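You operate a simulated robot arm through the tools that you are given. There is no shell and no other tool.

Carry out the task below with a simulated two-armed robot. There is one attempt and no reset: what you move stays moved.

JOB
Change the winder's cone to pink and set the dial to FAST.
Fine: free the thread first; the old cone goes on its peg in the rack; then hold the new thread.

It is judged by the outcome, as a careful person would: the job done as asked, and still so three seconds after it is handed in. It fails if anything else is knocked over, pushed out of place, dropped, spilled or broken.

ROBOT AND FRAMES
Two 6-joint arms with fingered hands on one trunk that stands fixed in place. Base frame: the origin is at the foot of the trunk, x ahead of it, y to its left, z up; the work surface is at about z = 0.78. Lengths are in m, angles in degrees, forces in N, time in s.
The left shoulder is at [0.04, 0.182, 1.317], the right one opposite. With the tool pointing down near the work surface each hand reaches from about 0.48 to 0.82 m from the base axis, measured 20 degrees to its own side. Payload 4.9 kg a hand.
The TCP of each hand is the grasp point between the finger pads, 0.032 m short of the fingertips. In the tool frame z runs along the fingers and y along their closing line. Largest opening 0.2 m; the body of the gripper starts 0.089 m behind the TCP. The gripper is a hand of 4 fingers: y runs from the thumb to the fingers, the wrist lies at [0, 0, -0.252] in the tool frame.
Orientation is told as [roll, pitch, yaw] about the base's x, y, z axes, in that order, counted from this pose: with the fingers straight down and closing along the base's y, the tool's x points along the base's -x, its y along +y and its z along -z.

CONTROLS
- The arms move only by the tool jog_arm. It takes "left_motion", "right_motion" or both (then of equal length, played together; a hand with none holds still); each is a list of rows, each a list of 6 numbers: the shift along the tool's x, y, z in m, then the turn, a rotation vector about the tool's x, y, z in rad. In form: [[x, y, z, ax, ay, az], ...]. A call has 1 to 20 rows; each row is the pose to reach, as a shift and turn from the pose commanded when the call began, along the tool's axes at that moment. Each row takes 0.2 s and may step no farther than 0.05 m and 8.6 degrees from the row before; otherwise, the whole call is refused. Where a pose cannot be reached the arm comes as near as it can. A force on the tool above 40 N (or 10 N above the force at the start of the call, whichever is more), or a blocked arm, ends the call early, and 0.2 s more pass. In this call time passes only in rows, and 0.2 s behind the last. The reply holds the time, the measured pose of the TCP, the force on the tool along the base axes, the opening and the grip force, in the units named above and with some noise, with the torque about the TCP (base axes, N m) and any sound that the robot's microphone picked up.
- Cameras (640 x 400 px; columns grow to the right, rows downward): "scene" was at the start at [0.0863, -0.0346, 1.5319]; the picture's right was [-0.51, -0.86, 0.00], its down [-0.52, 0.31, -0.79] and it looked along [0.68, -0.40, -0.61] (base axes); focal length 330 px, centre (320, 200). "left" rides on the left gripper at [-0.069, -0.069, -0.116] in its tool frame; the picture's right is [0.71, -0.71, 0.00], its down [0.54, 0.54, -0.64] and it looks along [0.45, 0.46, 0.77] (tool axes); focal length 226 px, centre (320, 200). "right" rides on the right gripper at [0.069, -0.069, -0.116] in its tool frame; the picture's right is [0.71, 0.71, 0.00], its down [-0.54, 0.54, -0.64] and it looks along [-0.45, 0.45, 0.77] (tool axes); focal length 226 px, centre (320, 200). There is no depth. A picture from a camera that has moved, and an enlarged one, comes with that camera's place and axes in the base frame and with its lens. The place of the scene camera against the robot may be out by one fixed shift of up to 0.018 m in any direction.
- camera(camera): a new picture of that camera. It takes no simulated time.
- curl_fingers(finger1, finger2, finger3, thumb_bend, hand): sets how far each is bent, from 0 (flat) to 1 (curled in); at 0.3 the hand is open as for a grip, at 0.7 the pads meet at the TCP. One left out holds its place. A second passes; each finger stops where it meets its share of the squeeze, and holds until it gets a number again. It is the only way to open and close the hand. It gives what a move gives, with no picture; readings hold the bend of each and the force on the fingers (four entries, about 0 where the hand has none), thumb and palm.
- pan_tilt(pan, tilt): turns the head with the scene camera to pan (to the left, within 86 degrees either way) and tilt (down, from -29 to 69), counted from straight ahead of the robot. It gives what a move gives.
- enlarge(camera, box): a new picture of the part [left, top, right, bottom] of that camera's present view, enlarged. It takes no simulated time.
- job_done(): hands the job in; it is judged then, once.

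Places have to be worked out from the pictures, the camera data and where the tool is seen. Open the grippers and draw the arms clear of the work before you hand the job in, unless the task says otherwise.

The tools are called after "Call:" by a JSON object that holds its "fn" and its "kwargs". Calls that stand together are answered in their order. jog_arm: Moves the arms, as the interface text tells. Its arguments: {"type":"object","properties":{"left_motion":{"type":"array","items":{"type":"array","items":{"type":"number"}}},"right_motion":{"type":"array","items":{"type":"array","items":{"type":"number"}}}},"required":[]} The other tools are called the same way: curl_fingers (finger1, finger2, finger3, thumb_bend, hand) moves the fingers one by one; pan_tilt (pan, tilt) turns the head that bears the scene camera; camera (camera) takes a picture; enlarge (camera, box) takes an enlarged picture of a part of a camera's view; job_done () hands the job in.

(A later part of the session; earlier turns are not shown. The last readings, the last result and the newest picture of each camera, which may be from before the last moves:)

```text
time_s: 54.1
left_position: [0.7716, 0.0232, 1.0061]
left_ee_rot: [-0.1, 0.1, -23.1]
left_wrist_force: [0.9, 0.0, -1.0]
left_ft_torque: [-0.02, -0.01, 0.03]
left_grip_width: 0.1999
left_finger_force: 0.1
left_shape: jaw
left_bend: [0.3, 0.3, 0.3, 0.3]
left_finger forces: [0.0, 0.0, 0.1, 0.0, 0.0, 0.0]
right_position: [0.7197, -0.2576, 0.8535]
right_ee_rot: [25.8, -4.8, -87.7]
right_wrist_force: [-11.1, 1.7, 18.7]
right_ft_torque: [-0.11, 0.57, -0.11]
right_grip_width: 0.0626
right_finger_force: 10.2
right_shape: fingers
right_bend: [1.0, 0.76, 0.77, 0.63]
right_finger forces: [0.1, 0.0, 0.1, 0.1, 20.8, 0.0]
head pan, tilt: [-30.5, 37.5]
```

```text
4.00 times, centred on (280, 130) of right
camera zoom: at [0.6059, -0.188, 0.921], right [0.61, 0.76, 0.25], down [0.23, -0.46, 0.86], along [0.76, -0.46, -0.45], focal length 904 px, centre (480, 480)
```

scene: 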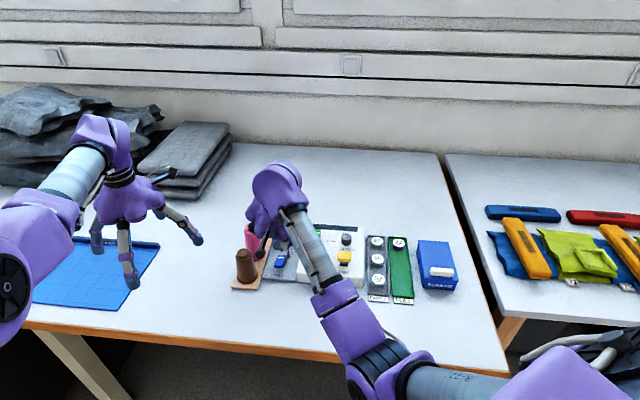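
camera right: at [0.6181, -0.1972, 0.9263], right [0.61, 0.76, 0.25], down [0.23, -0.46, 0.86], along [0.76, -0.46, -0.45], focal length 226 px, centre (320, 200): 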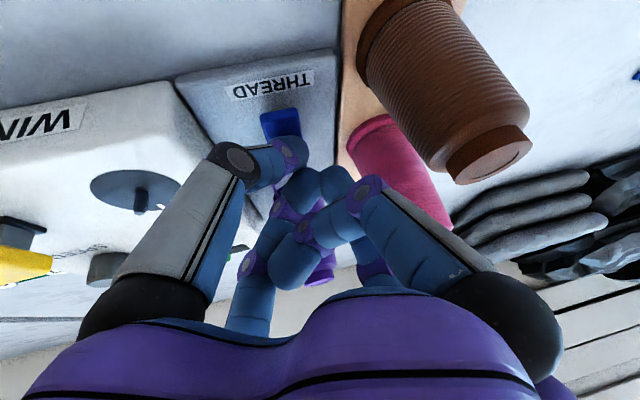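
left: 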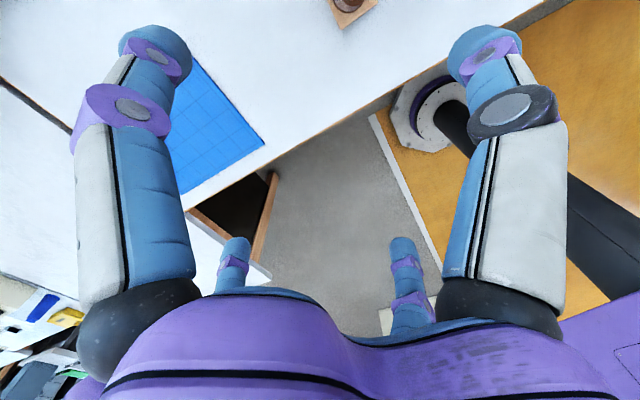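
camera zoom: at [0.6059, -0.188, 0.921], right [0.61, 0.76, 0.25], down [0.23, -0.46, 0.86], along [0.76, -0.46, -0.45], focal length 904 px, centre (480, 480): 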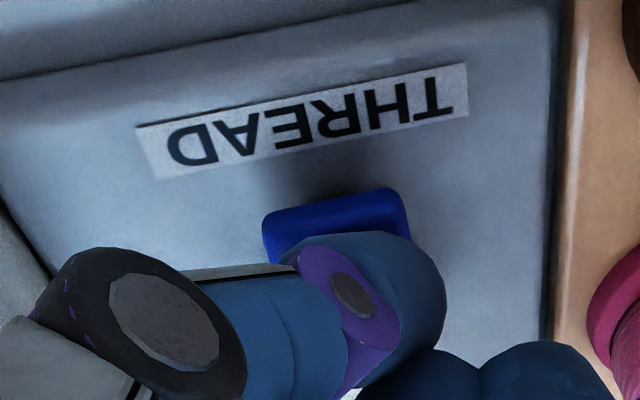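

20 N on the thumb but no click, and contact still looks about 2 cm from the near end. I lift and shift another 11 mm toward the near end and press again.

Call:
{"fn": "jog_arm", "kwargs": {"right_motion": [[-0.0016, 0.0086, -0.018, 0, 0, 0], [0.0066, 0.0002, -0.0222, 0, 0, 0], [0.0082, -0.0084, -0.0042, 0, 0, 0], [0.009, -0.0127, 0.0048, 0, 0, 0]]}}

Call:
{"fn": "enlarge", "kwargs": {"camera": "right", "box": [220, 80, 340, 180]}}

```text
time_s: 55.2
left_position: [0.7709, 0.0241, 1.0074]
left_ee_rot: [0.0, 0.1, -23.2]
left_wrist_force: [-0.6, -0.2, 0.6]
left_ft_torque: [-0.04, -0.02, 0.03]
left_grip_width: 0.2
left_finger_force: 0.1
left_shape: jaw
left_bend: [0.3, 0.3, 0.3, 0.3]
left_finger forces: [0.0, 0.0, 0.0, 0.1, 0.0, 0.0]
right_position: [0.7143, -0.2498, 0.8494]
right_ee_rot: [26.3, -4.9, -87.7]
right_wrist_force: [-7.7, 1.4, 20.5]
right_ft_torque: [-0.17, 0.39, -0.1]
right_grip_width: 0.061
right_finger_force: 11.7
right_shape: fingers
right_bend: [1.0, 0.77, 0.78, 0.64]
right_finger forces: [0.0, 0.1, 0.1, 0.0, 23.3, 0.1]
head pan, tilt: [-30.5, 37.5]
stopped in row 4 (right hand): the force on the tool passed its limit at 42 N (the readings are from after the stop); the commanded pose is now the measured one
```

```text
4.00 times, centred on (280, 130) of right
camera zoom: at [0.5993, -0.1784, 0.9157], right [0.6, 0.76, 0.25], down [0.22, -0.46, 0.86], along [0.77, -0.46, -0.45], focal length 904 px, centre (480, 480)
```

zoom: 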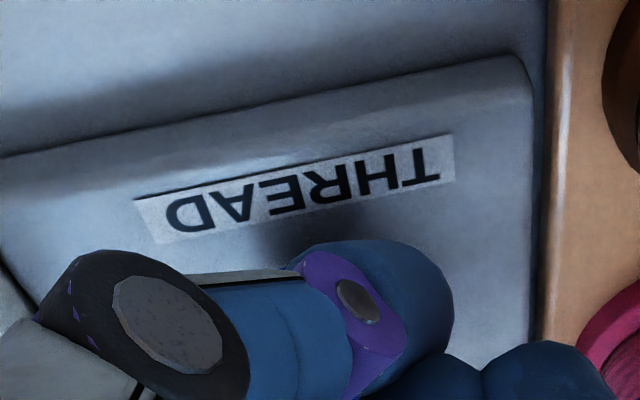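

42 N with no movement — so perhaps it doesn't press this way. I lift clear and look at the rocker again.

Call:
{"fn": "jog_arm", "kwargs": {"right_motion": [[-0.0032, 0.0172, -0.036, 0, 0, 0], [-0.0064, 0.0344, -0.072, 0, 0, 0], [0.0156, 0.0044, -0.083, 0, 0, 0]]}}

Call:
{"fn": "enlarge", "kwargs": {"camera": "right", "box": [200, 20, 360, 160]}}

Call:
{"fn": "enlarge", "kwargs": {"camera": "scene", "box": [262, 240, 302, 275]}}

```text
time_s: 56.0
left_position: [0.774, 0.0226, 1.0046]
left_ee_rot: [0.0, 0.3, -23.0]
left_wrist_force: [0.7, -0.5, -0.3]
left_ft_torque: [0.05, 0.03, -0.01]
left_grip_width: 0.2
left_finger_force: 0.0
left_shape: jaw
left_bend: [0.3, 0.3, 0.3, 0.3]
left_finger forces: [0.0, 0.1, 0.1, 0.1, 0.0, 0.0]
right_position: [0.6826, -0.2303, 0.9206]
right_ee_rot: [25.9, -4.9, -87.7]
right_wrist_force: [0.7, -0.4, -0.4]
right_ft_torque: [0.03, 0.02, 0.02]
right_grip_width: 0.0665
right_finger_force: 0.0
right_shape: fingers
right_bend: [1.0, 0.77, 0.79, 0.62]
right_finger forces: [0.0, 0.0, 0.0, 0.0, 0.0, 0.0]
head pan, tilt: [-30.5, 37.5]
```

```text
2.86 times, centred on (280, 90) of right
camera zoom: at [0.568, -0.1585, 0.9877], right [0.61, 0.76, 0.25], down [0.22, -0.46, 0.86], along [0.76, -0.46, -0.45], focal length 646 px, centre (434, 514)
```

zoom: 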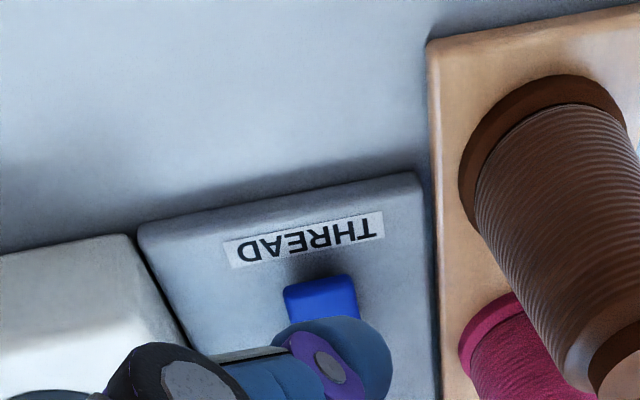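

```text
11.43 times, centred on (282, 258) of scene
camera zoom: at [0.087, -0.035, 1.5318], right [-0.51, -0.86, 0.0], down [-0.52, 0.31, -0.79], along [0.68, -0.4, -0.61], focal length 3769 px, centre (754, -457)
```

zoom: 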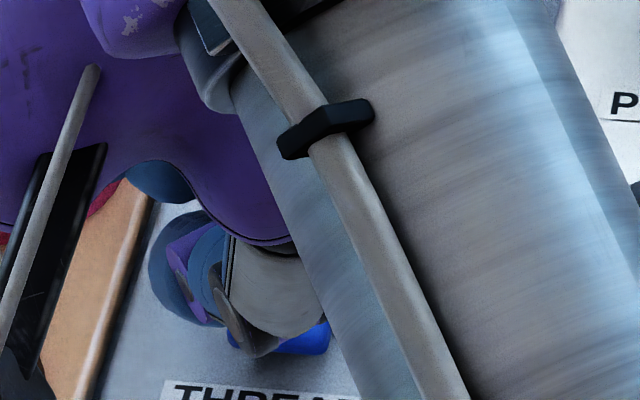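

I need a clear look at the rocker, so I draw the hand back and up a little.

Call:
{"fn": "jog_arm", "kwargs": {"right_motion": [[0.01, -0.06, -0.035, 0, 0, 0], [0.045, -0.07, -0.06, 0, 0, 0]]}}

Call:
{"fn": "camera", "kwargs": {"camera": "right"}}

Call:
{"fn": "enlarge", "kwargs": {"camera": "scene", "box": [262, 235, 307, 275]}}

```text
refused: row 1 steps farther than a row can; nothing moved
```

```text
taken
camera right: at [0.568, -0.1585, 0.9877], right [0.61, 0.76, 0.25], down [0.22, -0.46, 0.86], along [0.76, -0.46, -0.45], focal length 226 px, centre (320, 200)
```

right: 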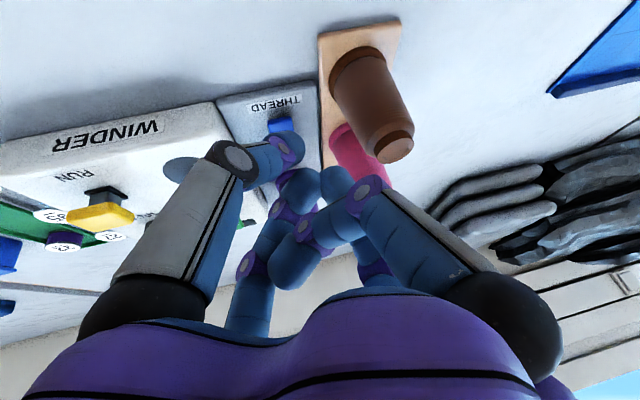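

```text
10.00 times, centred on (284, 255) of scene
camera zoom: at [0.087, -0.035, 1.5318], right [-0.51, -0.86, 0.0], down [-0.52, 0.31, -0.79], along [0.68, -0.4, -0.61], focal length 3298 px, centre (675, -350)
```

zoom: 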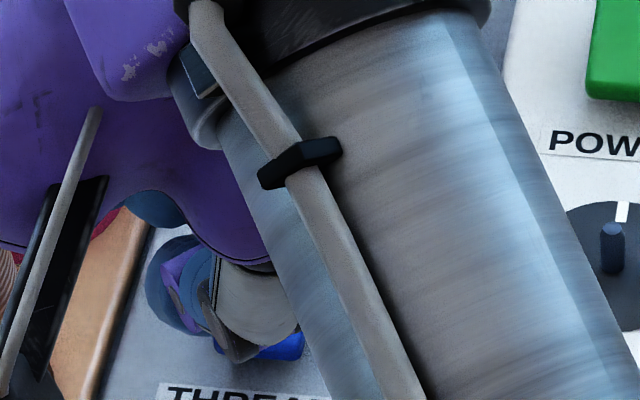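

That step was too large. I instead return to the earlier viewing spot near [0.722, −0.262, 0.94] where the rocker was plainly visible.

Call:
{"fn": "jog_arm", "kwargs": {"right_motion": [[-0.0176, 0.0212, 0.0006, 0, 0, 0], [-0.0352, 0.0423, 0.0012, 0, 0, 0]]}}

Call:
{"fn": "enlarge", "kwargs": {"camera": "right", "box": [220, 30, 340, 140]}}

```text
time_s: 56.6
left_position: [0.7725, 0.0229, 1.0058]
left_ee_rot: [-0.1, 0.2, -23.1]
left_wrist_force: [0.2, -0.4, 0.5]
left_ft_torque: [0.0, 0.04, 0.01]
left_grip_width: 0.1999
left_finger_force: 0.1
left_shape: jaw
left_bend: [0.3, 0.3, 0.3, 0.3]
left_finger forces: [0.0, 0.1, 0.0, 0.0, 0.1, 0.1]
right_position: [0.7221, -0.2622, 0.9416]
right_ee_rot: [25.9, -4.8, -87.6]
right_wrist_force: [-0.2, 0.3, 0.7]
right_ft_torque: [-0.02, -0.01, -0.03]
right_grip_width: 0.0667
right_finger_force: 0.0
right_shape: fingers
right_bend: [1.0, 0.77, 0.79, 0.62]
right_finger forces: [0.0, 0.0, 0.0, 0.1, 0.0, 0.0]
head pan, tilt: [-30.5, 37.5]
```

```text
3.64 times, centred on (280, 85) of right
camera zoom: at [0.6068, -0.1914, 1.0076], right [0.61, 0.76, 0.25], down [0.22, -0.46, 0.86], along [0.76, -0.46, -0.45], focal length 822 px, centre (466, 618)
```

zoom: 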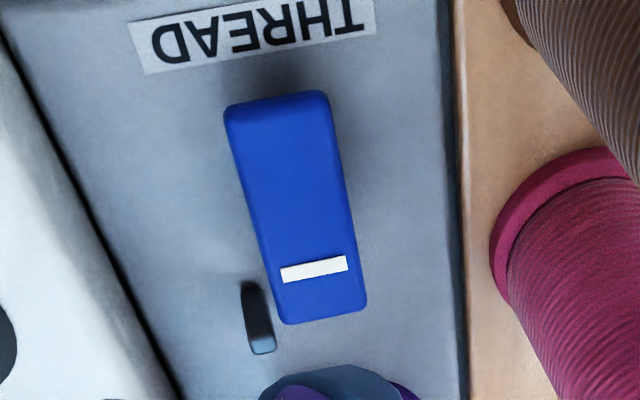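

The rocker now shows its near end down and looks longer from here, and no thread leaves the post: the thread is freed. I raise the hand, set all fingers to half-open (0.5) and check the purple cone.

Call:
{"fn": "jog_arm", "kwargs": {"right_motion": [[-0.003, 0.02, -0.04, 0, 0, 0], [-0.03, 0.05, -0.03, 0, 0, 0], [-0.06, 0.085, -0.015, 0, 0, 0]]}}

Call:
{"fn": "curl_fingers", "kwargs": {"hand": "right", "finger1": 0.5, "finger2": 0.5, "finger3": 0.5, "thumb_bend": 0.5}}

Call:
{"fn": "camera", "kwargs": {"camera": "right"}}

Call:
{"fn": "camera", "kwargs": {"camera": "scene"}}

```text
time_s: 57.4
left_position: [0.7714, 0.0231, 1.0051]
left_ee_rot: [-0.1, 0.2, -23.1]
left_wrist_force: [0.3, -0.7, 0.1]
left_ft_torque: [-0.01, 0.0, 0.02]
left_grip_width: 0.1998
left_finger_force: 0.1
left_shape: jaw
left_bend: [0.3, 0.3, 0.3, 0.3]
left_finger forces: [0.0, 0.0, 0.0, 0.0, 0.1, 0.1]
right_position: [0.7931, -0.312, 0.9969]
right_ee_rot: [25.8, -4.8, -87.8]
right_wrist_force: [-0.2, 0.1, 0.5]
right_ft_torque: [-0.01, -0.01, -0.02]
right_grip_width: 0.067
right_finger_force: 0.0
right_shape: fingers
right_bend: [1.0, 0.78, 0.79, 0.62]
right_finger forces: [0.0, 0.0, 0.1, 0.0, 0.0, 0.0]
head pan, tilt: [-30.5, 37.5]
```

```text
time_s: 58.4
left_position: [0.7735, 0.0229, 1.0063]
left_ee_rot: [-0.1, 0.1, -23.1]
left_wrist_force: [0.8, -0.4, 0.3]
left_ft_torque: [-0.03, 0.01, -0.02]
left_grip_width: 0.2
left_finger_force: 0.1
left_shape: jaw
left_bend: [0.3, 0.3, 0.3, 0.3]
left_finger forces: [0.0, 0.0, 0.0, 0.0, 0.0, 0.1]
right_position: [0.7924, -0.3112, 0.9966]
right_ee_rot: [26.1, -4.8, -87.7]
right_wrist_force: [0.2, 0.4, 0.8]
right_ft_torque: [0.03, 0.01, 0.02]
right_grip_width: 0.0689
right_finger_force: 0.0
right_shape: fingers
right_bend: [0.5, 0.5, 0.5, 0.5]
right_finger forces: [0.0, 0.0, 0.1, 0.0, 0.0, 0.0]
head pan, tilt: [-30.5, 37.5]
```

```text
taken
camera right: at [0.6779, -0.2412, 1.064], right [0.61, 0.76, 0.25], down [0.22, -0.46, 0.86], along [0.76, -0.46, -0.45], focal length 226 px, centre (320, 200)
```

right: 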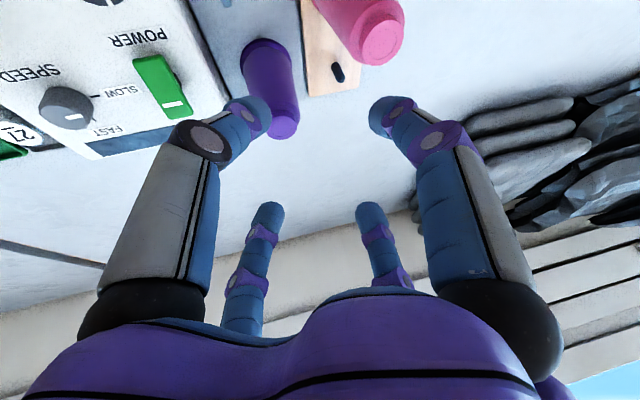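

```text
taken
```

scene: 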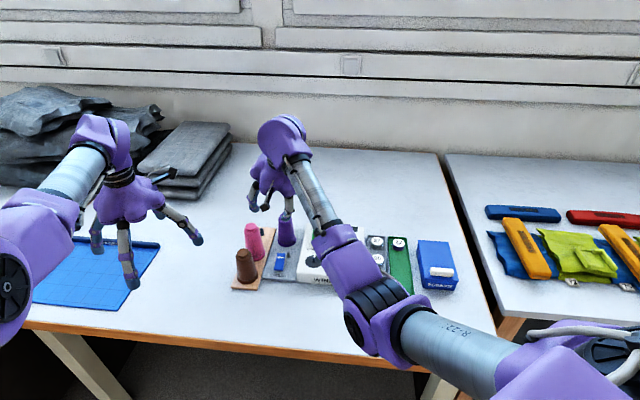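

No thread on the purple cone any more. I enlarge to refine cone and peg positions from this viewpoint.

Call:
{"fn": "enlarge", "kwargs": {"camera": "right", "box": [220, 0, 420, 150]}}

Call:
{"fn": "enlarge", "kwargs": {"camera": "scene", "box": [225, 195, 305, 295]}}

```text
2.67 times, centred on (320, 75) of right
camera zoom: at [0.6779, -0.2412, 1.064], right [0.61, 0.76, 0.25], down [0.22, -0.46, 0.86], along [0.76, -0.46, -0.45], focal length 603 px, centre (320, 533)
```

zoom: 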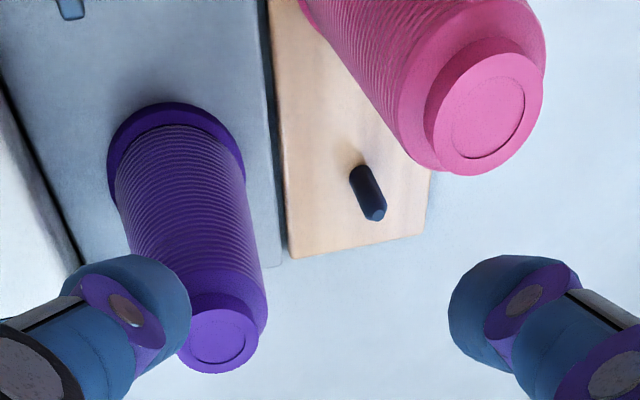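

```text
4.00 times, centred on (265, 245) of scene
camera zoom: at [0.0862, -0.0346, 1.5319], right [-0.51, -0.86, 0.0], down [-0.52, 0.31, -0.79], along [0.68, -0.4, -0.61], focal length 1319 px, centre (540, 20)
```

zoom: 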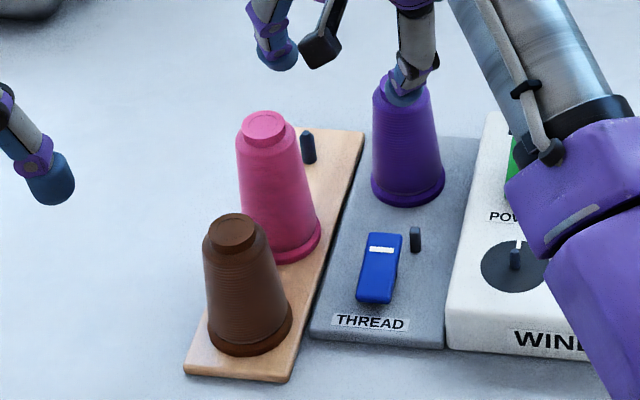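

Purple axis ≈ [0.808, −0.338], peg ≈ [0.871, −0.281], pink ≈ [0.812, −0.2285]. I open the fingers to 0.43 and centre the hand over the purple cone, coming down to z≈0.93.

Call:
{"fn": "curl_fingers", "kwargs": {"hand": "right", "finger1": 0.43, "finger2": 0.43, "finger3": 0.43, "thumb_bend": 0.43}}

Call:
{"fn": "jog_arm", "kwargs": {"right_motion": [[-0.0273, 0.0121, 0.0084, 0, 0, 0], [-0.0245, -0.0023, 0.038, 0, 0, 0], [-0.0218, -0.0167, 0.0675, 0, 0, 0]]}}

Call:
{"fn": "camera", "kwargs": {"camera": "right"}}

Call:
{"fn": "enlarge", "kwargs": {"camera": "scene", "box": [215, 160, 335, 290]}}

```text
time_s: 59.4
left_position: [0.7736, 0.0234, 1.0055]
left_ee_rot: [-0.1, 0.1, -23.1]
left_wrist_force: [-0.4, 0.2, 0.1]
left_ft_torque: [-0.01, 0.0, 0.04]
left_grip_width: 0.2001
left_finger_force: 0.0
left_shape: jaw
left_bend: [0.3, 0.3, 0.3, 0.3]
left_finger forces: [0.0, 0.0, 0.1, 0.1, 0.0, 0.0]
right_position: [0.7928, -0.311, 0.9978]
right_ee_rot: [25.9, -4.8, -87.6]
right_wrist_force: [0.3, -0.6, 0.0]
right_ft_torque: [0.01, 0.0, 0.01]
right_grip_width: 0.0941
right_finger_force: 0.0
right_shape: fingers
right_bend: [0.43, 0.43, 0.43, 0.43]
right_finger forces: [0.1, 0.0, 0.0, 0.0, 0.0, 0.0]
head pan, tilt: [-30.5, 37.5]
```

```text
time_s: 60.2
left_position: [0.7716, 0.0237, 1.0055]
left_ee_rot: [-0.1, 0.3, -23.2]
left_wrist_force: [0.2, -0.2, 0.5]
left_ft_torque: [0.02, 0.02, 0.04]
left_grip_width: 0.1996
left_finger_force: 0.0
left_shape: jaw
left_bend: [0.3, 0.3, 0.3, 0.3]
left_finger forces: [0.0, 0.0, 0.0, 0.0, 0.1, 0.1]
right_position: [0.8057, -0.3395, 0.9306]
right_ee_rot: [25.9, -4.7, -87.6]
right_wrist_force: [0.0, 0.2, -0.8]
right_ft_torque: [-0.04, -0.02, -0.02]
right_grip_width: 0.0944
right_finger_force: 0.5
right_shape: fingers
right_bend: [0.43, 0.43, 0.43, 0.43]
right_finger forces: [0.4, 0.1, 0.0, 0.0, 0.0, 0.0]
head pan, tilt: [-30.5, 37.5]
```

```text
taken
camera right: at [0.6911, -0.2677, 0.998], right [0.61, 0.76, 0.25], down [0.22, -0.46, 0.86], along [0.76, -0.46, -0.45], focal length 226 px, centre (320, 200)
```

right: 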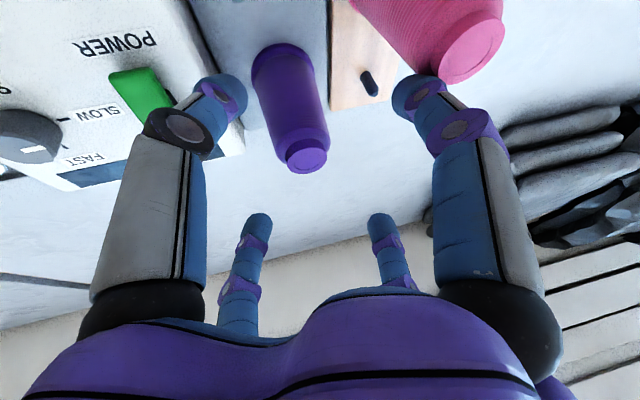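

```text
3.08 times, centred on (275, 225) of scene
camera zoom: at [0.0862, -0.0346, 1.5319], right [-0.51, -0.86, 0.0], down [-0.52, 0.31, -0.79], along [0.68, -0.4, -0.61], focal length 1015 px, centre (458, 123)
```

zoom: 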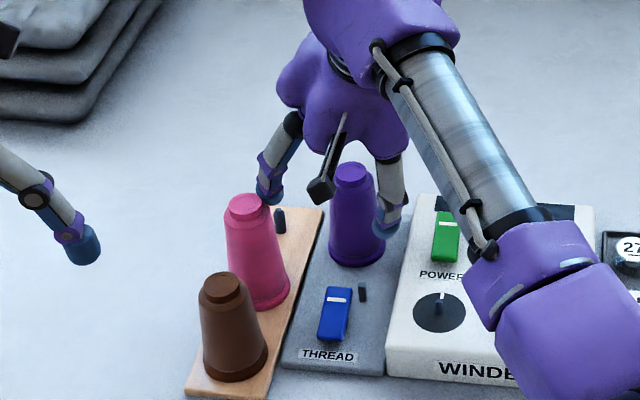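

Finger 1 is close to the pink cone (0.4 N reading), so I narrow the fingers to 0.55 before going lower; this moves it away from pink.

Call:
{"fn": "curl_fingers", "kwargs": {"hand": "right", "finger1": 0.56, "finger2": 0.52, "finger3": 0.56, "thumb_bend": 0.5}}

Call:
{"fn": "camera", "kwargs": {"camera": "right"}}

Call:
{"fn": "enlarge", "kwargs": {"camera": "scene", "box": [215, 160, 335, 290]}}

```text
time_s: 61.2
left_position: [0.7727, 0.0225, 1.0054]
left_ee_rot: [-0.1, 0.2, -23.1]
left_wrist_force: [-0.3, -0.1, 0.5]
left_ft_torque: [-0.02, -0.02, -0.01]
left_grip_width: 0.2001
left_finger_force: 0.1
left_shape: jaw
left_bend: [0.3, 0.3, 0.3, 0.3]
left_finger forces: [0.0, 0.0, 0.0, 0.0, 0.0, 0.0]
right_position: [0.8054, -0.339, 0.9306]
right_ee_rot: [25.9, -4.8, -87.7]
right_wrist_force: [-0.7, 0.3, -0.1]
right_ft_torque: [0.03, -0.03, -0.01]
right_grip_width: 0.0597
right_finger_force: 0.0
right_shape: fingers
right_bend: [0.56, 0.52, 0.56, 0.5]
right_finger forces: [0.0, 0.1, 0.0, 0.0, 0.1, 0.0]
head pan, tilt: [-30.5, 37.5]
```

```text
taken
camera right: at [0.691, -0.2675, 0.9981], right [0.61, 0.76, 0.25], down [0.22, -0.46, 0.86], along [0.76, -0.46, -0.45], focal length 226 px, centre (320, 200)
```

right: 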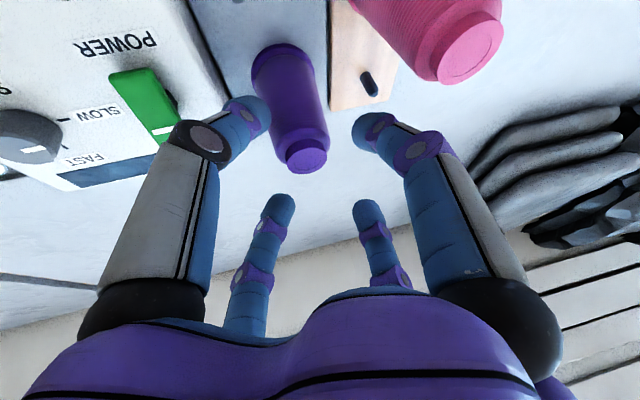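

```text
3.08 times, centred on (275, 225) of scene
camera zoom: at [0.0862, -0.0347, 1.5319], right [-0.51, -0.86, 0.0], down [-0.52, 0.31, -0.79], along [0.68, -0.4, -0.61], focal length 1015 px, centre (458, 123)
```

zoom: 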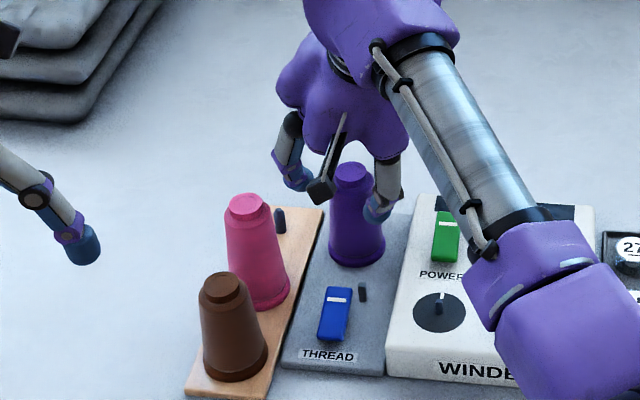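

Pink is undisturbed and finger 1 now clears it. I lower straight down over the purple cone to TCP z≈0.863 in small rows.

Call:
{"fn": "jog_arm", "kwargs": {"right_motion": [[0.0022, -0.0083, 0.0207, 0, 0, 0], [0.0041, -0.0182, 0.041, 0, 0, 0], [0.0065, -0.0271, 0.0613, 0, 0, 0]]}}

Call:
{"fn": "camera", "kwargs": {"camera": "right"}}

Call:
{"fn": "enlarge", "kwargs": {"camera": "scene", "box": [215, 160, 335, 290]}}

```text
time_s: 62.0
left_position: [0.7721, 0.0224, 1.0069]
left_ee_rot: [0.0, 0.1, -23.1]
left_wrist_force: [-0.3, -0.7, 0.1]
left_ft_torque: [0.01, -0.02, 0.02]
left_grip_width: 0.2
left_finger_force: 0.1
left_shape: jaw
left_bend: [0.3, 0.3, 0.3, 0.3]
left_finger forces: [0.1, 0.0, 0.0, 0.0, 0.1, 0.1]
right_position: [0.8103, -0.3403, 0.8641]
right_ee_rot: [26.0, -4.8, -87.6]
right_wrist_force: [-0.3, 0.7, -0.9]
right_ft_torque: [-0.02, 0.02, -0.02]
right_grip_width: 0.0594
right_finger_force: 0.2
right_shape: fingers
right_bend: [0.56, 0.52, 0.56, 0.5]
right_finger forces: [0.0, 0.1, 0.1, 0.1, 0.3, 0.1]
head pan, tilt: [-30.5, 37.5]
```

```text
taken
camera right: at [0.6961, -0.2695, 0.9311], right [0.61, 0.76, 0.25], down [0.22, -0.46, 0.86], along [0.76, -0.46, -0.45], focal length 226 px, centre (320, 200)
```

right: 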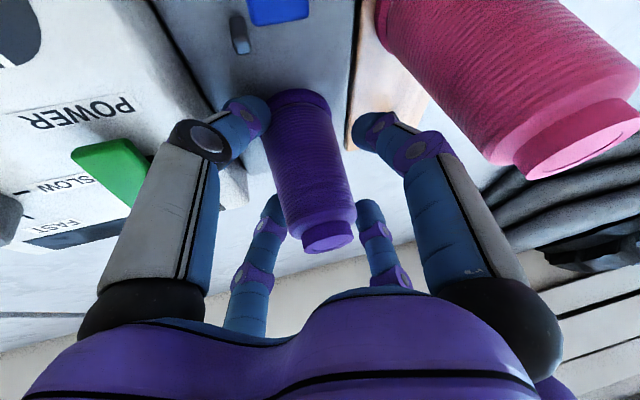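

```text
3.08 times, centred on (275, 225) of scene
camera zoom: at [0.0862, -0.0347, 1.5319], right [-0.51, -0.86, 0.0], down [-0.52, 0.31, -0.79], along [0.68, -0.4, -0.61], focal length 1015 px, centre (458, 123)
```

zoom: 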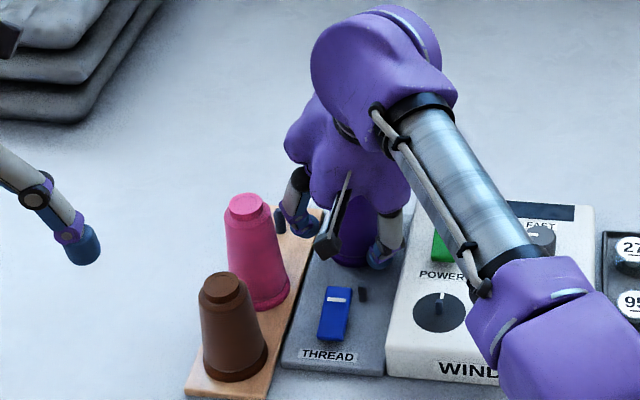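

The cone stands centred between the fingers. I close fingers 1 and 3 (left/right pair) on it.

Call:
{"fn": "curl_fingers", "kwargs": {"hand": "right", "finger1": 0.85, "finger3": 0.85}}

Call:
{"fn": "camera", "kwargs": {"camera": "right"}}

```text
time_s: 63.0
left_position: [0.7718, 0.0227, 1.0062]
left_ee_rot: [-0.2, 0.1, -23.1]
left_wrist_force: [0.5, 1.2, 0.4]
left_ft_torque: [0.03, -0.01, -0.01]
left_grip_width: 0.1997
left_finger_force: 0.1
left_shape: jaw
left_bend: [0.3, 0.3, 0.3, 0.3]
left_finger forces: [0.1, 0.0, 0.0, 0.1, 0.0, 0.1]
right_position: [0.8106, -0.3392, 0.8642]
right_ee_rot: [26.0, -4.8, -87.7]
right_wrist_force: [0.0, -0.2, 0.1]
right_ft_torque: [0.01, 0.0, 0.01]
right_grip_width: 0.0522
right_finger_force: 6.8
right_shape: fingers
right_bend: [0.63, 0.52, 0.63, 0.5]
right_finger forces: [6.3, 0.0, 6.0, 0.0, 0.9, 0.0]
head pan, tilt: [-30.5, 37.5]
```

```text
taken
camera right: at [0.696, -0.2694, 0.9313], right [0.61, 0.76, 0.25], down [0.22, -0.46, 0.86], along [0.76, -0.46, -0.45], focal length 226 px, centre (320, 200)
```

right: 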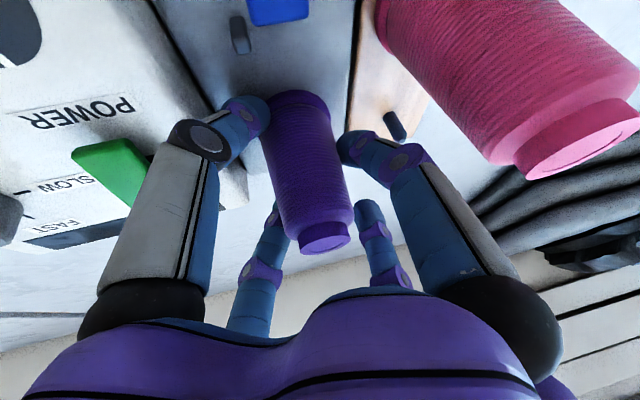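

Both fingers hold at 6 N, symmetric. I lift slowly by 2 cm first and check that the cone comes up straight.

Call:
{"fn": "jog_arm", "kwargs": {"right_motion": [[-0.0008, 0.0044, -0.009, 0, 0, 0], [-0.0017, 0.0087, -0.0179, 0, 0, 0]]}}

Call:
{"fn": "camera", "kwargs": {"camera": "right"}}

Call:
{"fn": "enlarge", "kwargs": {"camera": "scene", "box": [215, 160, 335, 290]}}

```text
time_s: 63.6
left_position: [0.771, 0.0236, 1.0055]
left_ee_rot: [-0.1, 0.2, -23.1]
left_wrist_force: [0.8, 0.3, 0.5]
left_ft_torque: [-0.01, -0.02, 0.02]
left_grip_width: 0.2001
left_finger_force: 0.0
left_shape: jaw
left_bend: [0.3, 0.3, 0.3, 0.3]
left_finger forces: [0.0, 0.0, 0.0, 0.0, 0.1, 0.0]
right_position: [0.8102, -0.3402, 0.8831]
right_ee_rot: [25.9, -4.8, -87.7]
right_wrist_force: [0.2, 0.6, -0.8]
right_ft_torque: [0.0, -0.01, -0.01]
right_grip_width: 0.0521
right_finger_force: 2.1
right_shape: fingers
right_bend: [0.66, 0.52, 0.67, 0.49]
right_finger forces: [1.4, 0.1, 1.2, 0.0, 2.0, 0.1]
head pan, tilt: [-30.5, 37.5]
```

```text
taken
camera right: at [0.6957, -0.2697, 0.9502], right [0.61, 0.76, 0.25], down [0.22, -0.46, 0.86], along [0.76, -0.46, -0.45], focal length 226 px, centre (320, 200)
```

right: 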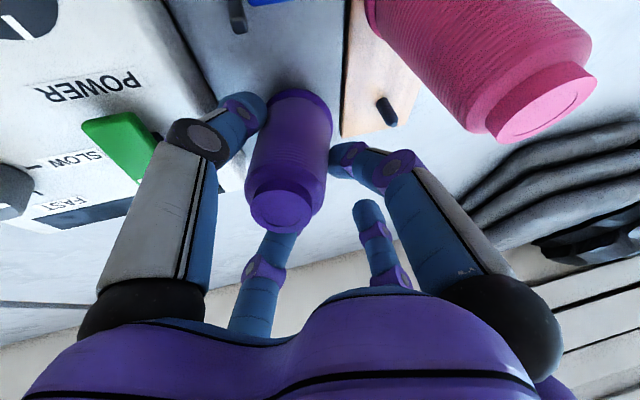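

```text
3.08 times, centred on (275, 225) of scene
camera zoom: at [0.0862, -0.0347, 1.5319], right [-0.51, -0.86, 0.0], down [-0.52, 0.31, -0.79], along [0.68, -0.4, -0.61], focal length 1015 px, centre (458, 123)
```

zoom: 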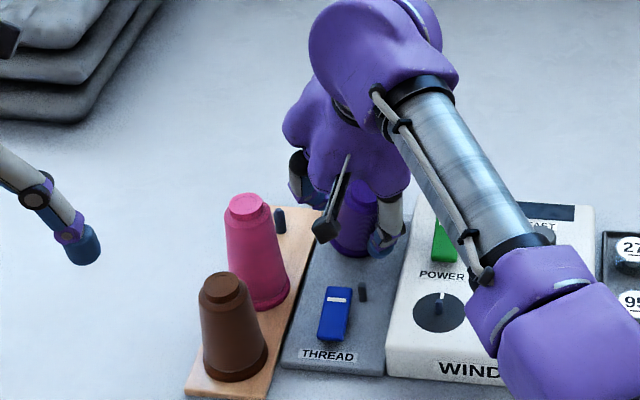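

The cone is tilting (the thumb pushes on its lower part). I lower back down, then release fingers 1/3 and open the thumb so it can settle upright on its spindle.

Call:
{"fn": "jog_arm", "kwargs": {"right_motion": [[0.0008, -0.0044, 0.009, 0, 0, 0], [0.0017, -0.0087, 0.0179, 0, 0, 0]]}}

Call:
{"fn": "curl_fingers", "kwargs": {"hand": "right", "thumb_bend": 0.44}}

Call:
{"fn": "camera", "kwargs": {"camera": "right"}}

```text
time_s: 64.2
left_position: [0.7723, 0.0241, 1.0059]
left_ee_rot: [-0.1, 0.1, -23.1]
left_wrist_force: [-0.2, 0.0, -0.2]
left_ft_torque: [-0.01, 0.0, -0.01]
left_grip_width: 0.1999
left_finger_force: 0.2
left_shape: jaw
left_bend: [0.3, 0.3, 0.3, 0.3]
left_finger forces: [0.1, 0.1, 0.1, 0.0, 0.1, 0.0]
right_position: [0.811, -0.3403, 0.8654]
right_ee_rot: [26.3, -4.8, -87.7]
right_wrist_force: [5.2, -0.5, 12.3]
right_ft_torque: [-0.05, 0.06, 0.02]
right_grip_width: 0.057
right_finger_force: 7.6
right_shape: fingers
right_bend: [0.66, 0.52, 0.66, 0.49]
right_finger forces: [5.5, 0.1, 6.1, 0.0, 4.2, 0.0]
head pan, tilt: [-30.5, 37.5]
```

```text
time_s: 65.2
left_position: [0.7729, 0.0227, 1.006]
left_ee_rot: [-0.1, 0.1, -23.2]
left_wrist_force: [0.0, 0.8, -0.2]
left_ft_torque: [0.01, 0.01, 0.0]
left_grip_width: 0.1997
left_finger_force: 0.1
left_shape: jaw
left_bend: [0.3, 0.3, 0.3, 0.3]
left_finger forces: [0.0, 0.0, 0.1, 0.0, 0.1, 0.0]
right_position: [0.8096, -0.3387, 0.8643]
right_ee_rot: [26.0, -4.8, -87.8]
right_wrist_force: [8.0, 0.8, 7.0]
right_ft_torque: [-0.03, -0.01, 0.06]
right_grip_width: 0.0662
right_finger_force: 6.6
right_shape: fingers
right_bend: [0.66, 0.52, 0.66, 0.44]
right_finger forces: [5.0, 0.0, 4.9, 0.0, 3.2, 0.1]
head pan, tilt: [-30.5, 37.5]
```

```text
taken
camera right: at [0.6957, -0.2691, 0.9311], right [0.61, 0.76, 0.25], down [0.22, -0.46, 0.86], along [0.76, -0.46, -0.45], focal length 226 px, centre (320, 200)
```

right: 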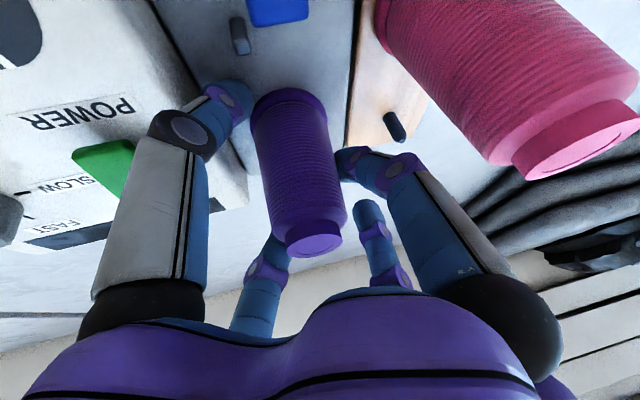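

The cone isn't seated quite as before (top shifted ~1 cm, thumb still loaded). I release fingers 1 and 3 to let it settle and look.

Call:
{"fn": "curl_fingers", "kwargs": {"hand": "right", "finger1": 0.57, "finger3": 0.57}}

Call:
{"fn": "camera", "kwargs": {"camera": "right"}}

Call:
{"fn": "enlarge", "kwargs": {"camera": "scene", "box": [255, 190, 315, 270]}}

```text
time_s: 66.2
left_position: [0.7722, 0.0239, 1.0064]
left_ee_rot: [-0.2, 0.1, -23.1]
left_wrist_force: [0.2, -0.8, -0.4]
left_ft_torque: [0.0, -0.02, 0.04]
left_grip_width: 0.2001
left_finger_force: 0.0
left_shape: jaw
left_bend: [0.3, 0.3, 0.3, 0.3]
left_finger forces: [0.0, 0.0, 0.0, 0.0, 0.0, 0.1]
right_position: [0.8105, -0.34, 0.8639]
right_ee_rot: [25.9, -4.8, -87.7]
right_wrist_force: [-1.1, 2.1, 5.5]
right_ft_torque: [0.08, 0.44, -0.09]
right_grip_width: 0.07
right_finger_force: 3.9
right_shape: fingers
right_bend: [0.56, 0.52, 0.56, 0.44]
right_finger forces: [0.1, 0.0, 0.0, 0.1, 6.4, 0.0]
head pan, tilt: [-30.5, 37.5]
```

```text
taken
camera right: at [0.6952, -0.2693, 0.9308], right [0.61, 0.76, 0.25], down [0.22, -0.46, 0.86], along [0.76, -0.46, -0.45], focal length 226 px, centre (320, 200)
```

right: 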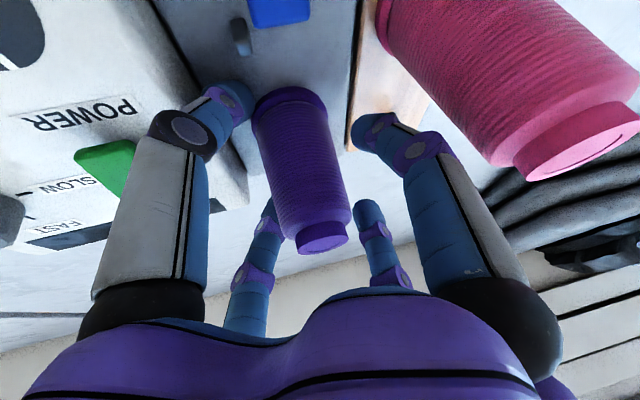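

```text
5.00 times, centred on (285, 230) of scene
camera zoom: at [0.0859, -0.0344, 1.5319], right [-0.51, -0.86, 0.0], down [-0.52, 0.31, -0.79], along [0.68, -0.4, -0.61], focal length 1649 px, centre (495, 50)
```

zoom: 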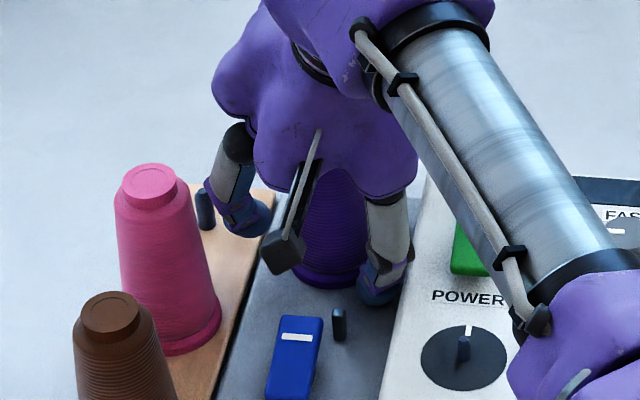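

The thumb tip is pressing on the cone's base flange. I raise the hand 1.2 cm so nothing touches and check how the cone sits.

Call:
{"fn": "jog_arm", "kwargs": {"right_motion": [[-0.001, 0.0052, -0.0107, 0, 0, 0]]}}

Call:
{"fn": "camera", "kwargs": {"camera": "right"}}

```text
time_s: 66.6
left_position: [0.7726, 0.0232, 1.0059]
left_ee_rot: [-0.1, 0.2, -23.0]
left_wrist_force: [-0.4, 0.4, -0.6]
left_ft_torque: [-0.01, -0.01, 0.01]
left_grip_width: 0.1999
left_finger_force: 0.1
left_shape: jaw
left_bend: [0.3, 0.3, 0.3, 0.3]
left_finger forces: [0.1, 0.0, 0.1, 0.0, 0.0, 0.1]
right_position: [0.8101, -0.3408, 0.876]
right_ee_rot: [25.8, -4.8, -87.7]
right_wrist_force: [0.6, 0.3, -0.3]
right_ft_torque: [-0.03, 0.0, 0.01]
right_grip_width: 0.0714
right_finger_force: 0.1
right_shape: fingers
right_bend: [0.56, 0.52, 0.56, 0.44]
right_finger forces: [0.1, 0.0, 0.0, 0.0, 0.0, 0.1]
head pan, tilt: [-30.5, 37.5]
```

```text
taken
camera right: at [0.6954, -0.2696, 0.9419], right [0.61, 0.75, 0.25], down [0.22, -0.46, 0.86], along [0.76, -0.46, -0.45], focal length 226 px, centre (320, 200)
```

right: 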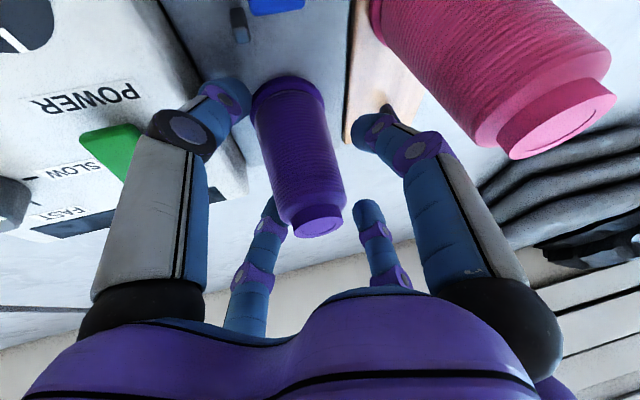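

No contact now and the cone stands upright, about 4 mm back from before (axis ≈ [0.805, −0.342]). I recentre the hand by 4 mm and close fingers 1 and 3 again, thumb clear this time.

Call:
{"fn": "jog_arm", "kwargs": {"right_motion": [[0.0004, -0.0036, -0.0018, 0, 0, 0]]}}

Call:
{"fn": "curl_fingers", "kwargs": {"hand": "right", "finger1": 0.9, "finger3": 0.9}}

Call:
{"fn": "camera", "kwargs": {"camera": "right"}}

```text
time_s: 67.0
left_position: [0.7729, 0.024, 1.0056]
left_ee_rot: [-0.1, 0.2, -23.2]
left_wrist_force: [0.0, 0.3, -0.7]
left_ft_torque: [0.01, 0.03, -0.03]
left_grip_width: 0.1999
left_finger_force: 0.1
left_shape: jaw
left_bend: [0.3, 0.3, 0.3, 0.3]
left_finger forces: [0.1, 0.1, 0.1, 0.0, 0.0, 0.0]
right_position: [0.8065, -0.3398, 0.8756]
right_ee_rot: [25.9, -4.8, -87.7]
right_wrist_force: [-0.6, 0.0, -0.5]
right_ft_torque: [-0.01, 0.0, 0.0]
right_grip_width: 0.0715
right_finger_force: 0.0
right_shape: fingers
right_bend: [0.56, 0.52, 0.56, 0.44]
right_finger forces: [0.0, 0.1, 0.0, 0.0, 0.0, 0.0]
head pan, tilt: [-30.5, 37.5]
```

```text
time_s: 68.0
left_position: [0.7733, 0.0232, 1.0047]
left_ee_rot: [-0.1, 0.2, -23.1]
left_wrist_force: [-0.2, 0.2, 0.2]
left_ft_torque: [-0.04, 0.02, 0.01]
left_grip_width: 0.1997
left_finger_force: 0.1
left_shape: jaw
left_bend: [0.3, 0.3, 0.3, 0.3]
left_finger forces: [0.0, 0.1, 0.0, 0.0, 0.1, 0.0]
right_position: [0.8064, -0.3402, 0.875]
right_ee_rot: [25.9, -4.9, -87.6]
right_wrist_force: [0.6, -0.2, 0.9]
right_ft_torque: [0.08, 0.0, 0.0]
right_grip_width: 0.0646
right_finger_force: 5.7
right_shape: fingers
right_bend: [0.64, 0.52, 0.64, 0.44]
right_finger forces: [6.0, 0.1, 5.9, 0.1, 0.0, 0.1]
head pan, tilt: [-30.5, 37.5]
```

```text
taken
camera right: at [0.6918, -0.2697, 0.9425], right [0.61, 0.76, 0.25], down [0.22, -0.46, 0.86], along [0.76, -0.46, -0.45], focal length 226 px, centre (320, 200)
```

right: 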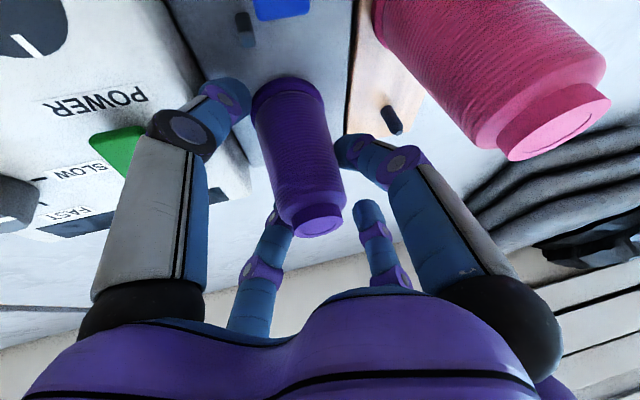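

Gripped symmetrically with the thumb free. I lift 1 cm and check.

Call:
{"fn": "jog_arm", "kwargs": {"right_motion": [[-0.0004, 0.0022, -0.0045, 0, 0, 0], [-0.0008, 0.0044, -0.009, 0, 0, 0]]}}

Call:
{"fn": "camera", "kwargs": {"camera": "right"}}

```text
time_s: 68.6
left_position: [0.7729, 0.0226, 1.0059]
left_ee_rot: [-0.1, 0.2, -23.0]
left_wrist_force: [0.4, 0.4, 0.2]
left_ft_torque: [0.0, 0.0, 0.02]
left_grip_width: 0.1998
left_finger_force: 0.0
left_shape: jaw
left_bend: [0.3, 0.3, 0.3, 0.3]
left_finger forces: [0.1, 0.1, 0.0, 0.1, 0.1, 0.0]
right_position: [0.8071, -0.3379, 0.8857]
right_ee_rot: [26.1, -4.8, -87.7]
right_wrist_force: [3.2, 1.1, -0.9]
right_ft_torque: [0.02, -0.12, 0.0]
right_grip_width: 0.0636
right_finger_force: 2.2
right_shape: fingers
right_bend: [0.66, 0.52, 0.67, 0.44]
right_finger forces: [2.8, 0.1, 2.3, 0.1, 0.0, 0.0]
head pan, tilt: [-30.5, 37.5]
```

```text
taken
camera right: at [0.6919, -0.2683, 0.9526], right [0.61, 0.76, 0.25], down [0.22, -0.46, 0.86], along [0.76, -0.46, -0.45], focal length 226 px, centre (320, 200)
```

right: 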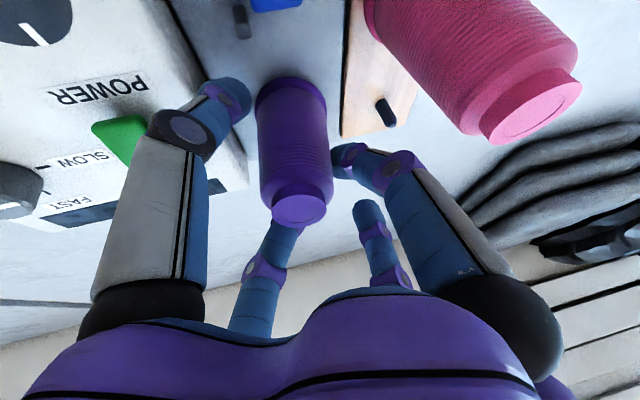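

The fingertips reach 13 mm ahead of the TCP because of the tilt, so they squeeze the cone off-centre and it leans instead of lifting. I release, go back down to z 0.876 and shift the hand back so the tips meet the cone's axis (TCP x ≈ 0.792).

Call:
{"fn": "curl_fingers", "kwargs": {"hand": "right", "finger1": 0.56, "finger3": 0.56}}

Call:
{"fn": "jog_arm", "kwargs": {"right_motion": [[0.0008, -0.0044, 0.009, 0, 0, 0], [0.0013, -0.0178, 0.0026, 0, 0, 0]]}}

Call:
{"fn": "camera", "kwargs": {"camera": "right"}}

```text
time_s: 69.6
left_position: [0.7727, 0.0235, 1.0059]
left_ee_rot: [-0.1, 0.2, -23.1]
left_wrist_force: [-0.7, 0.3, 0.2]
left_ft_torque: [-0.03, 0.02, 0.0]
left_grip_width: 0.1997
left_finger_force: 0.1
left_shape: jaw
left_bend: [0.3, 0.3, 0.3, 0.3]
left_finger forces: [0.0, 0.1, 0.1, 0.0, 0.1, 0.0]
right_position: [0.8065, -0.3402, 0.8853]
right_ee_rot: [26.0, -4.8, -87.7]
right_wrist_force: [-0.2, 0.4, 0.7]
right_ft_torque: [-0.02, -0.04, -0.03]
right_grip_width: 0.0716
right_finger_force: 0.1
right_shape: fingers
right_bend: [0.56, 0.52, 0.56, 0.44]
right_finger forces: [0.1, 0.0, 0.1, 0.0, 0.0, 0.0]
head pan, tilt: [-30.5, 37.5]
```

```text
time_s: 70.2
left_position: [0.7725, 0.024, 1.0056]
left_ee_rot: [-0.1, 0.1, -23.1]
left_wrist_force: [-0.6, 0.0, -0.2]
left_ft_torque: [-0.02, 0.0, 0.03]
left_grip_width: 0.2
left_finger_force: 0.1
left_shape: jaw
left_bend: [0.3, 0.3, 0.3, 0.3]
left_finger forces: [0.1, 0.0, 0.0, 0.1, 0.0, 0.0]
right_position: [0.7932, -0.3379, 0.875]
right_ee_rot: [26.0, -4.9, -87.7]
right_wrist_force: [2.0, 2.7, 2.2]
right_ft_torque: [0.09, 0.08, -0.1]
right_grip_width: 0.0688
right_finger_force: 2.2
right_shape: fingers
right_bend: [0.56, 0.52, 0.56, 0.45]
right_finger forces: [0.1, 0.0, 0.1, 0.1, 3.5, 0.0]
head pan, tilt: [-30.5, 37.5]
```

```text
taken
camera right: at [0.6786, -0.2678, 0.9421], right [0.61, 0.76, 0.25], down [0.22, -0.46, 0.86], along [0.76, -0.46, -0.45], focal length 226 px, centre (320, 200)
```

right: 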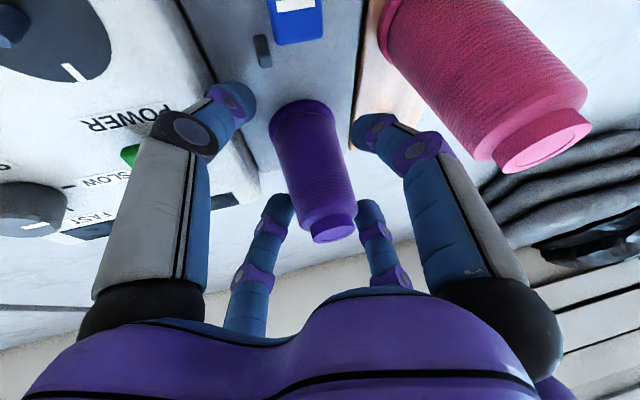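

The thumb is brushing the machine's edge (3.5 N), so I bend it to 0.51 to bring it off the machine, then look again.

Call:
{"fn": "curl_fingers", "kwargs": {"hand": "right", "thumb_bend": 0.51}}

Call:
{"fn": "camera", "kwargs": {"camera": "right"}}

```text
time_s: 71.2
left_position: [0.7712, 0.0229, 1.0059]
left_ee_rot: [-0.1, 0.2, -23.0]
left_wrist_force: [-0.3, 0.2, 0.5]
left_ft_torque: [0.01, 0.01, 0.0]
left_grip_width: 0.1999
left_finger_force: 0.0
left_shape: jaw
left_bend: [0.3, 0.3, 0.3, 0.3]
left_finger forces: [0.0, 0.1, 0.0, 0.1, 0.0, 0.0]
right_position: [0.7918, -0.3395, 0.8743]
right_ee_rot: [26.0, -4.8, -87.8]
right_wrist_force: [-0.8, 0.0, 0.9]
right_ft_torque: [-0.01, 0.03, 0.04]
right_grip_width: 0.0568
right_finger_force: 0.1
right_shape: fingers
right_bend: [0.56, 0.52, 0.56, 0.51]
right_finger forces: [0.1, 0.0, 0.0, 0.0, 0.0, 0.0]
head pan, tilt: [-30.5, 37.5]
```

```text
taken
camera right: at [0.678, -0.2685, 0.9417], right [0.61, 0.76, 0.25], down [0.22, -0.46, 0.86], along [0.76, -0.46, -0.45], focal length 226 px, centre (320, 200)
```

right: 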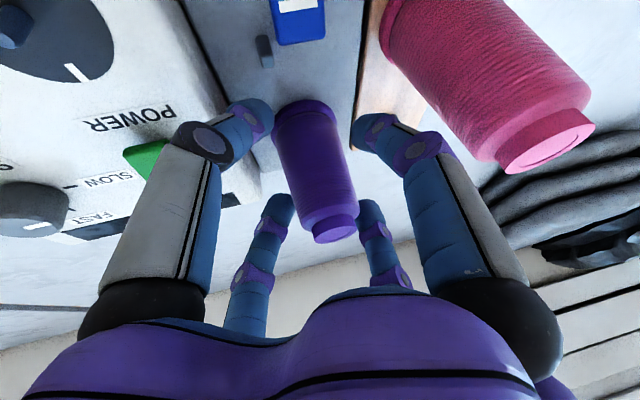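

Free of contact; cone axis ≈ [0.8035, −0.339] and the fingertips now line up with it. I close fingers 1 and 3.

Call:
{"fn": "curl_fingers", "kwargs": {"hand": "right", "finger1": 0.95, "finger3": 0.95}}

Call:
{"fn": "jog_arm", "kwargs": {"right_motion": [[-0.0004, 0.0022, -0.0045, 0, 0, 0], [-0.0008, 0.0044, -0.009, 0, 0, 0]]}}

Call:
{"fn": "camera", "kwargs": {"camera": "right"}}

```text
time_s: 72.2
left_position: [0.7723, 0.0241, 1.0065]
left_ee_rot: [-0.1, 0.2, -23.1]
left_wrist_force: [0.1, 0.4, 0.1]
left_ft_torque: [0.02, -0.01, -0.02]
left_grip_width: 0.1996
left_finger_force: 0.0
left_shape: jaw
left_bend: [0.3, 0.3, 0.3, 0.3]
left_finger forces: [0.0, 0.0, 0.0, 0.0, 0.1, 0.0]
right_position: [0.7927, -0.3392, 0.8754]
right_ee_rot: [26.0, -4.7, -87.7]
right_wrist_force: [0.0, 0.0, -0.2]
right_ft_torque: [0.03, -0.01, -0.01]
right_grip_width: 0.0507
right_finger_force: 7.2
right_shape: fingers
right_bend: [0.62, 0.52, 0.61, 0.51]
right_finger forces: [6.9, 0.1, 7.1, 0.0, 0.0, 0.1]
head pan, tilt: [-30.5, 37.5]
```

```text
time_s: 72.8
left_position: [0.7719, 0.024, 1.0058]
left_ee_rot: [0.0, 0.1, -23.1]
left_wrist_force: [-0.7, 0.2, -0.3]
left_ft_torque: [0.02, 0.01, -0.04]
left_grip_width: 0.2
left_finger_force: 0.1
left_shape: jaw
left_bend: [0.3, 0.3, 0.3, 0.3]
left_finger forces: [0.0, 0.0, 0.0, 0.0, 0.0, 0.0]
right_position: [0.7917, -0.3411, 0.8861]
right_ee_rot: [25.9, -4.8, -87.6]
right_wrist_force: [0.5, -0.2, -1.0]
right_ft_torque: [0.0, 0.02, -0.03]
right_grip_width: 0.0497
right_finger_force: 7.1
right_shape: fingers
right_bend: [0.62, 0.52, 0.61, 0.51]
right_finger forces: [6.6, 0.1, 6.9, 0.0, 0.1, 0.0]
head pan, tilt: [-30.5, 37.5]
```

```text
taken
camera right: at [0.6772, -0.2696, 0.9523], right [0.61, 0.76, 0.25], down [0.22, -0.46, 0.86], along [0.76, -0.46, -0.45], focal length 226 px, centre (320, 200)
```

right: 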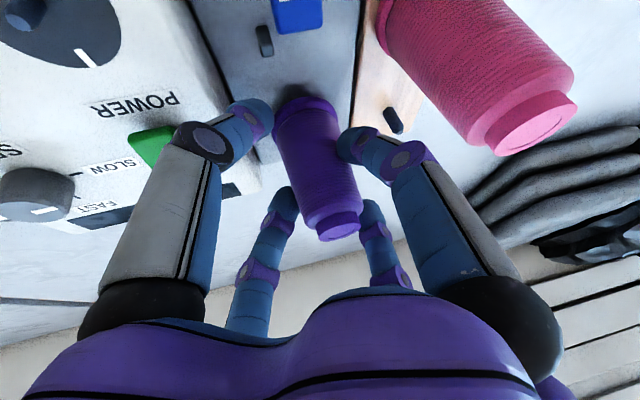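

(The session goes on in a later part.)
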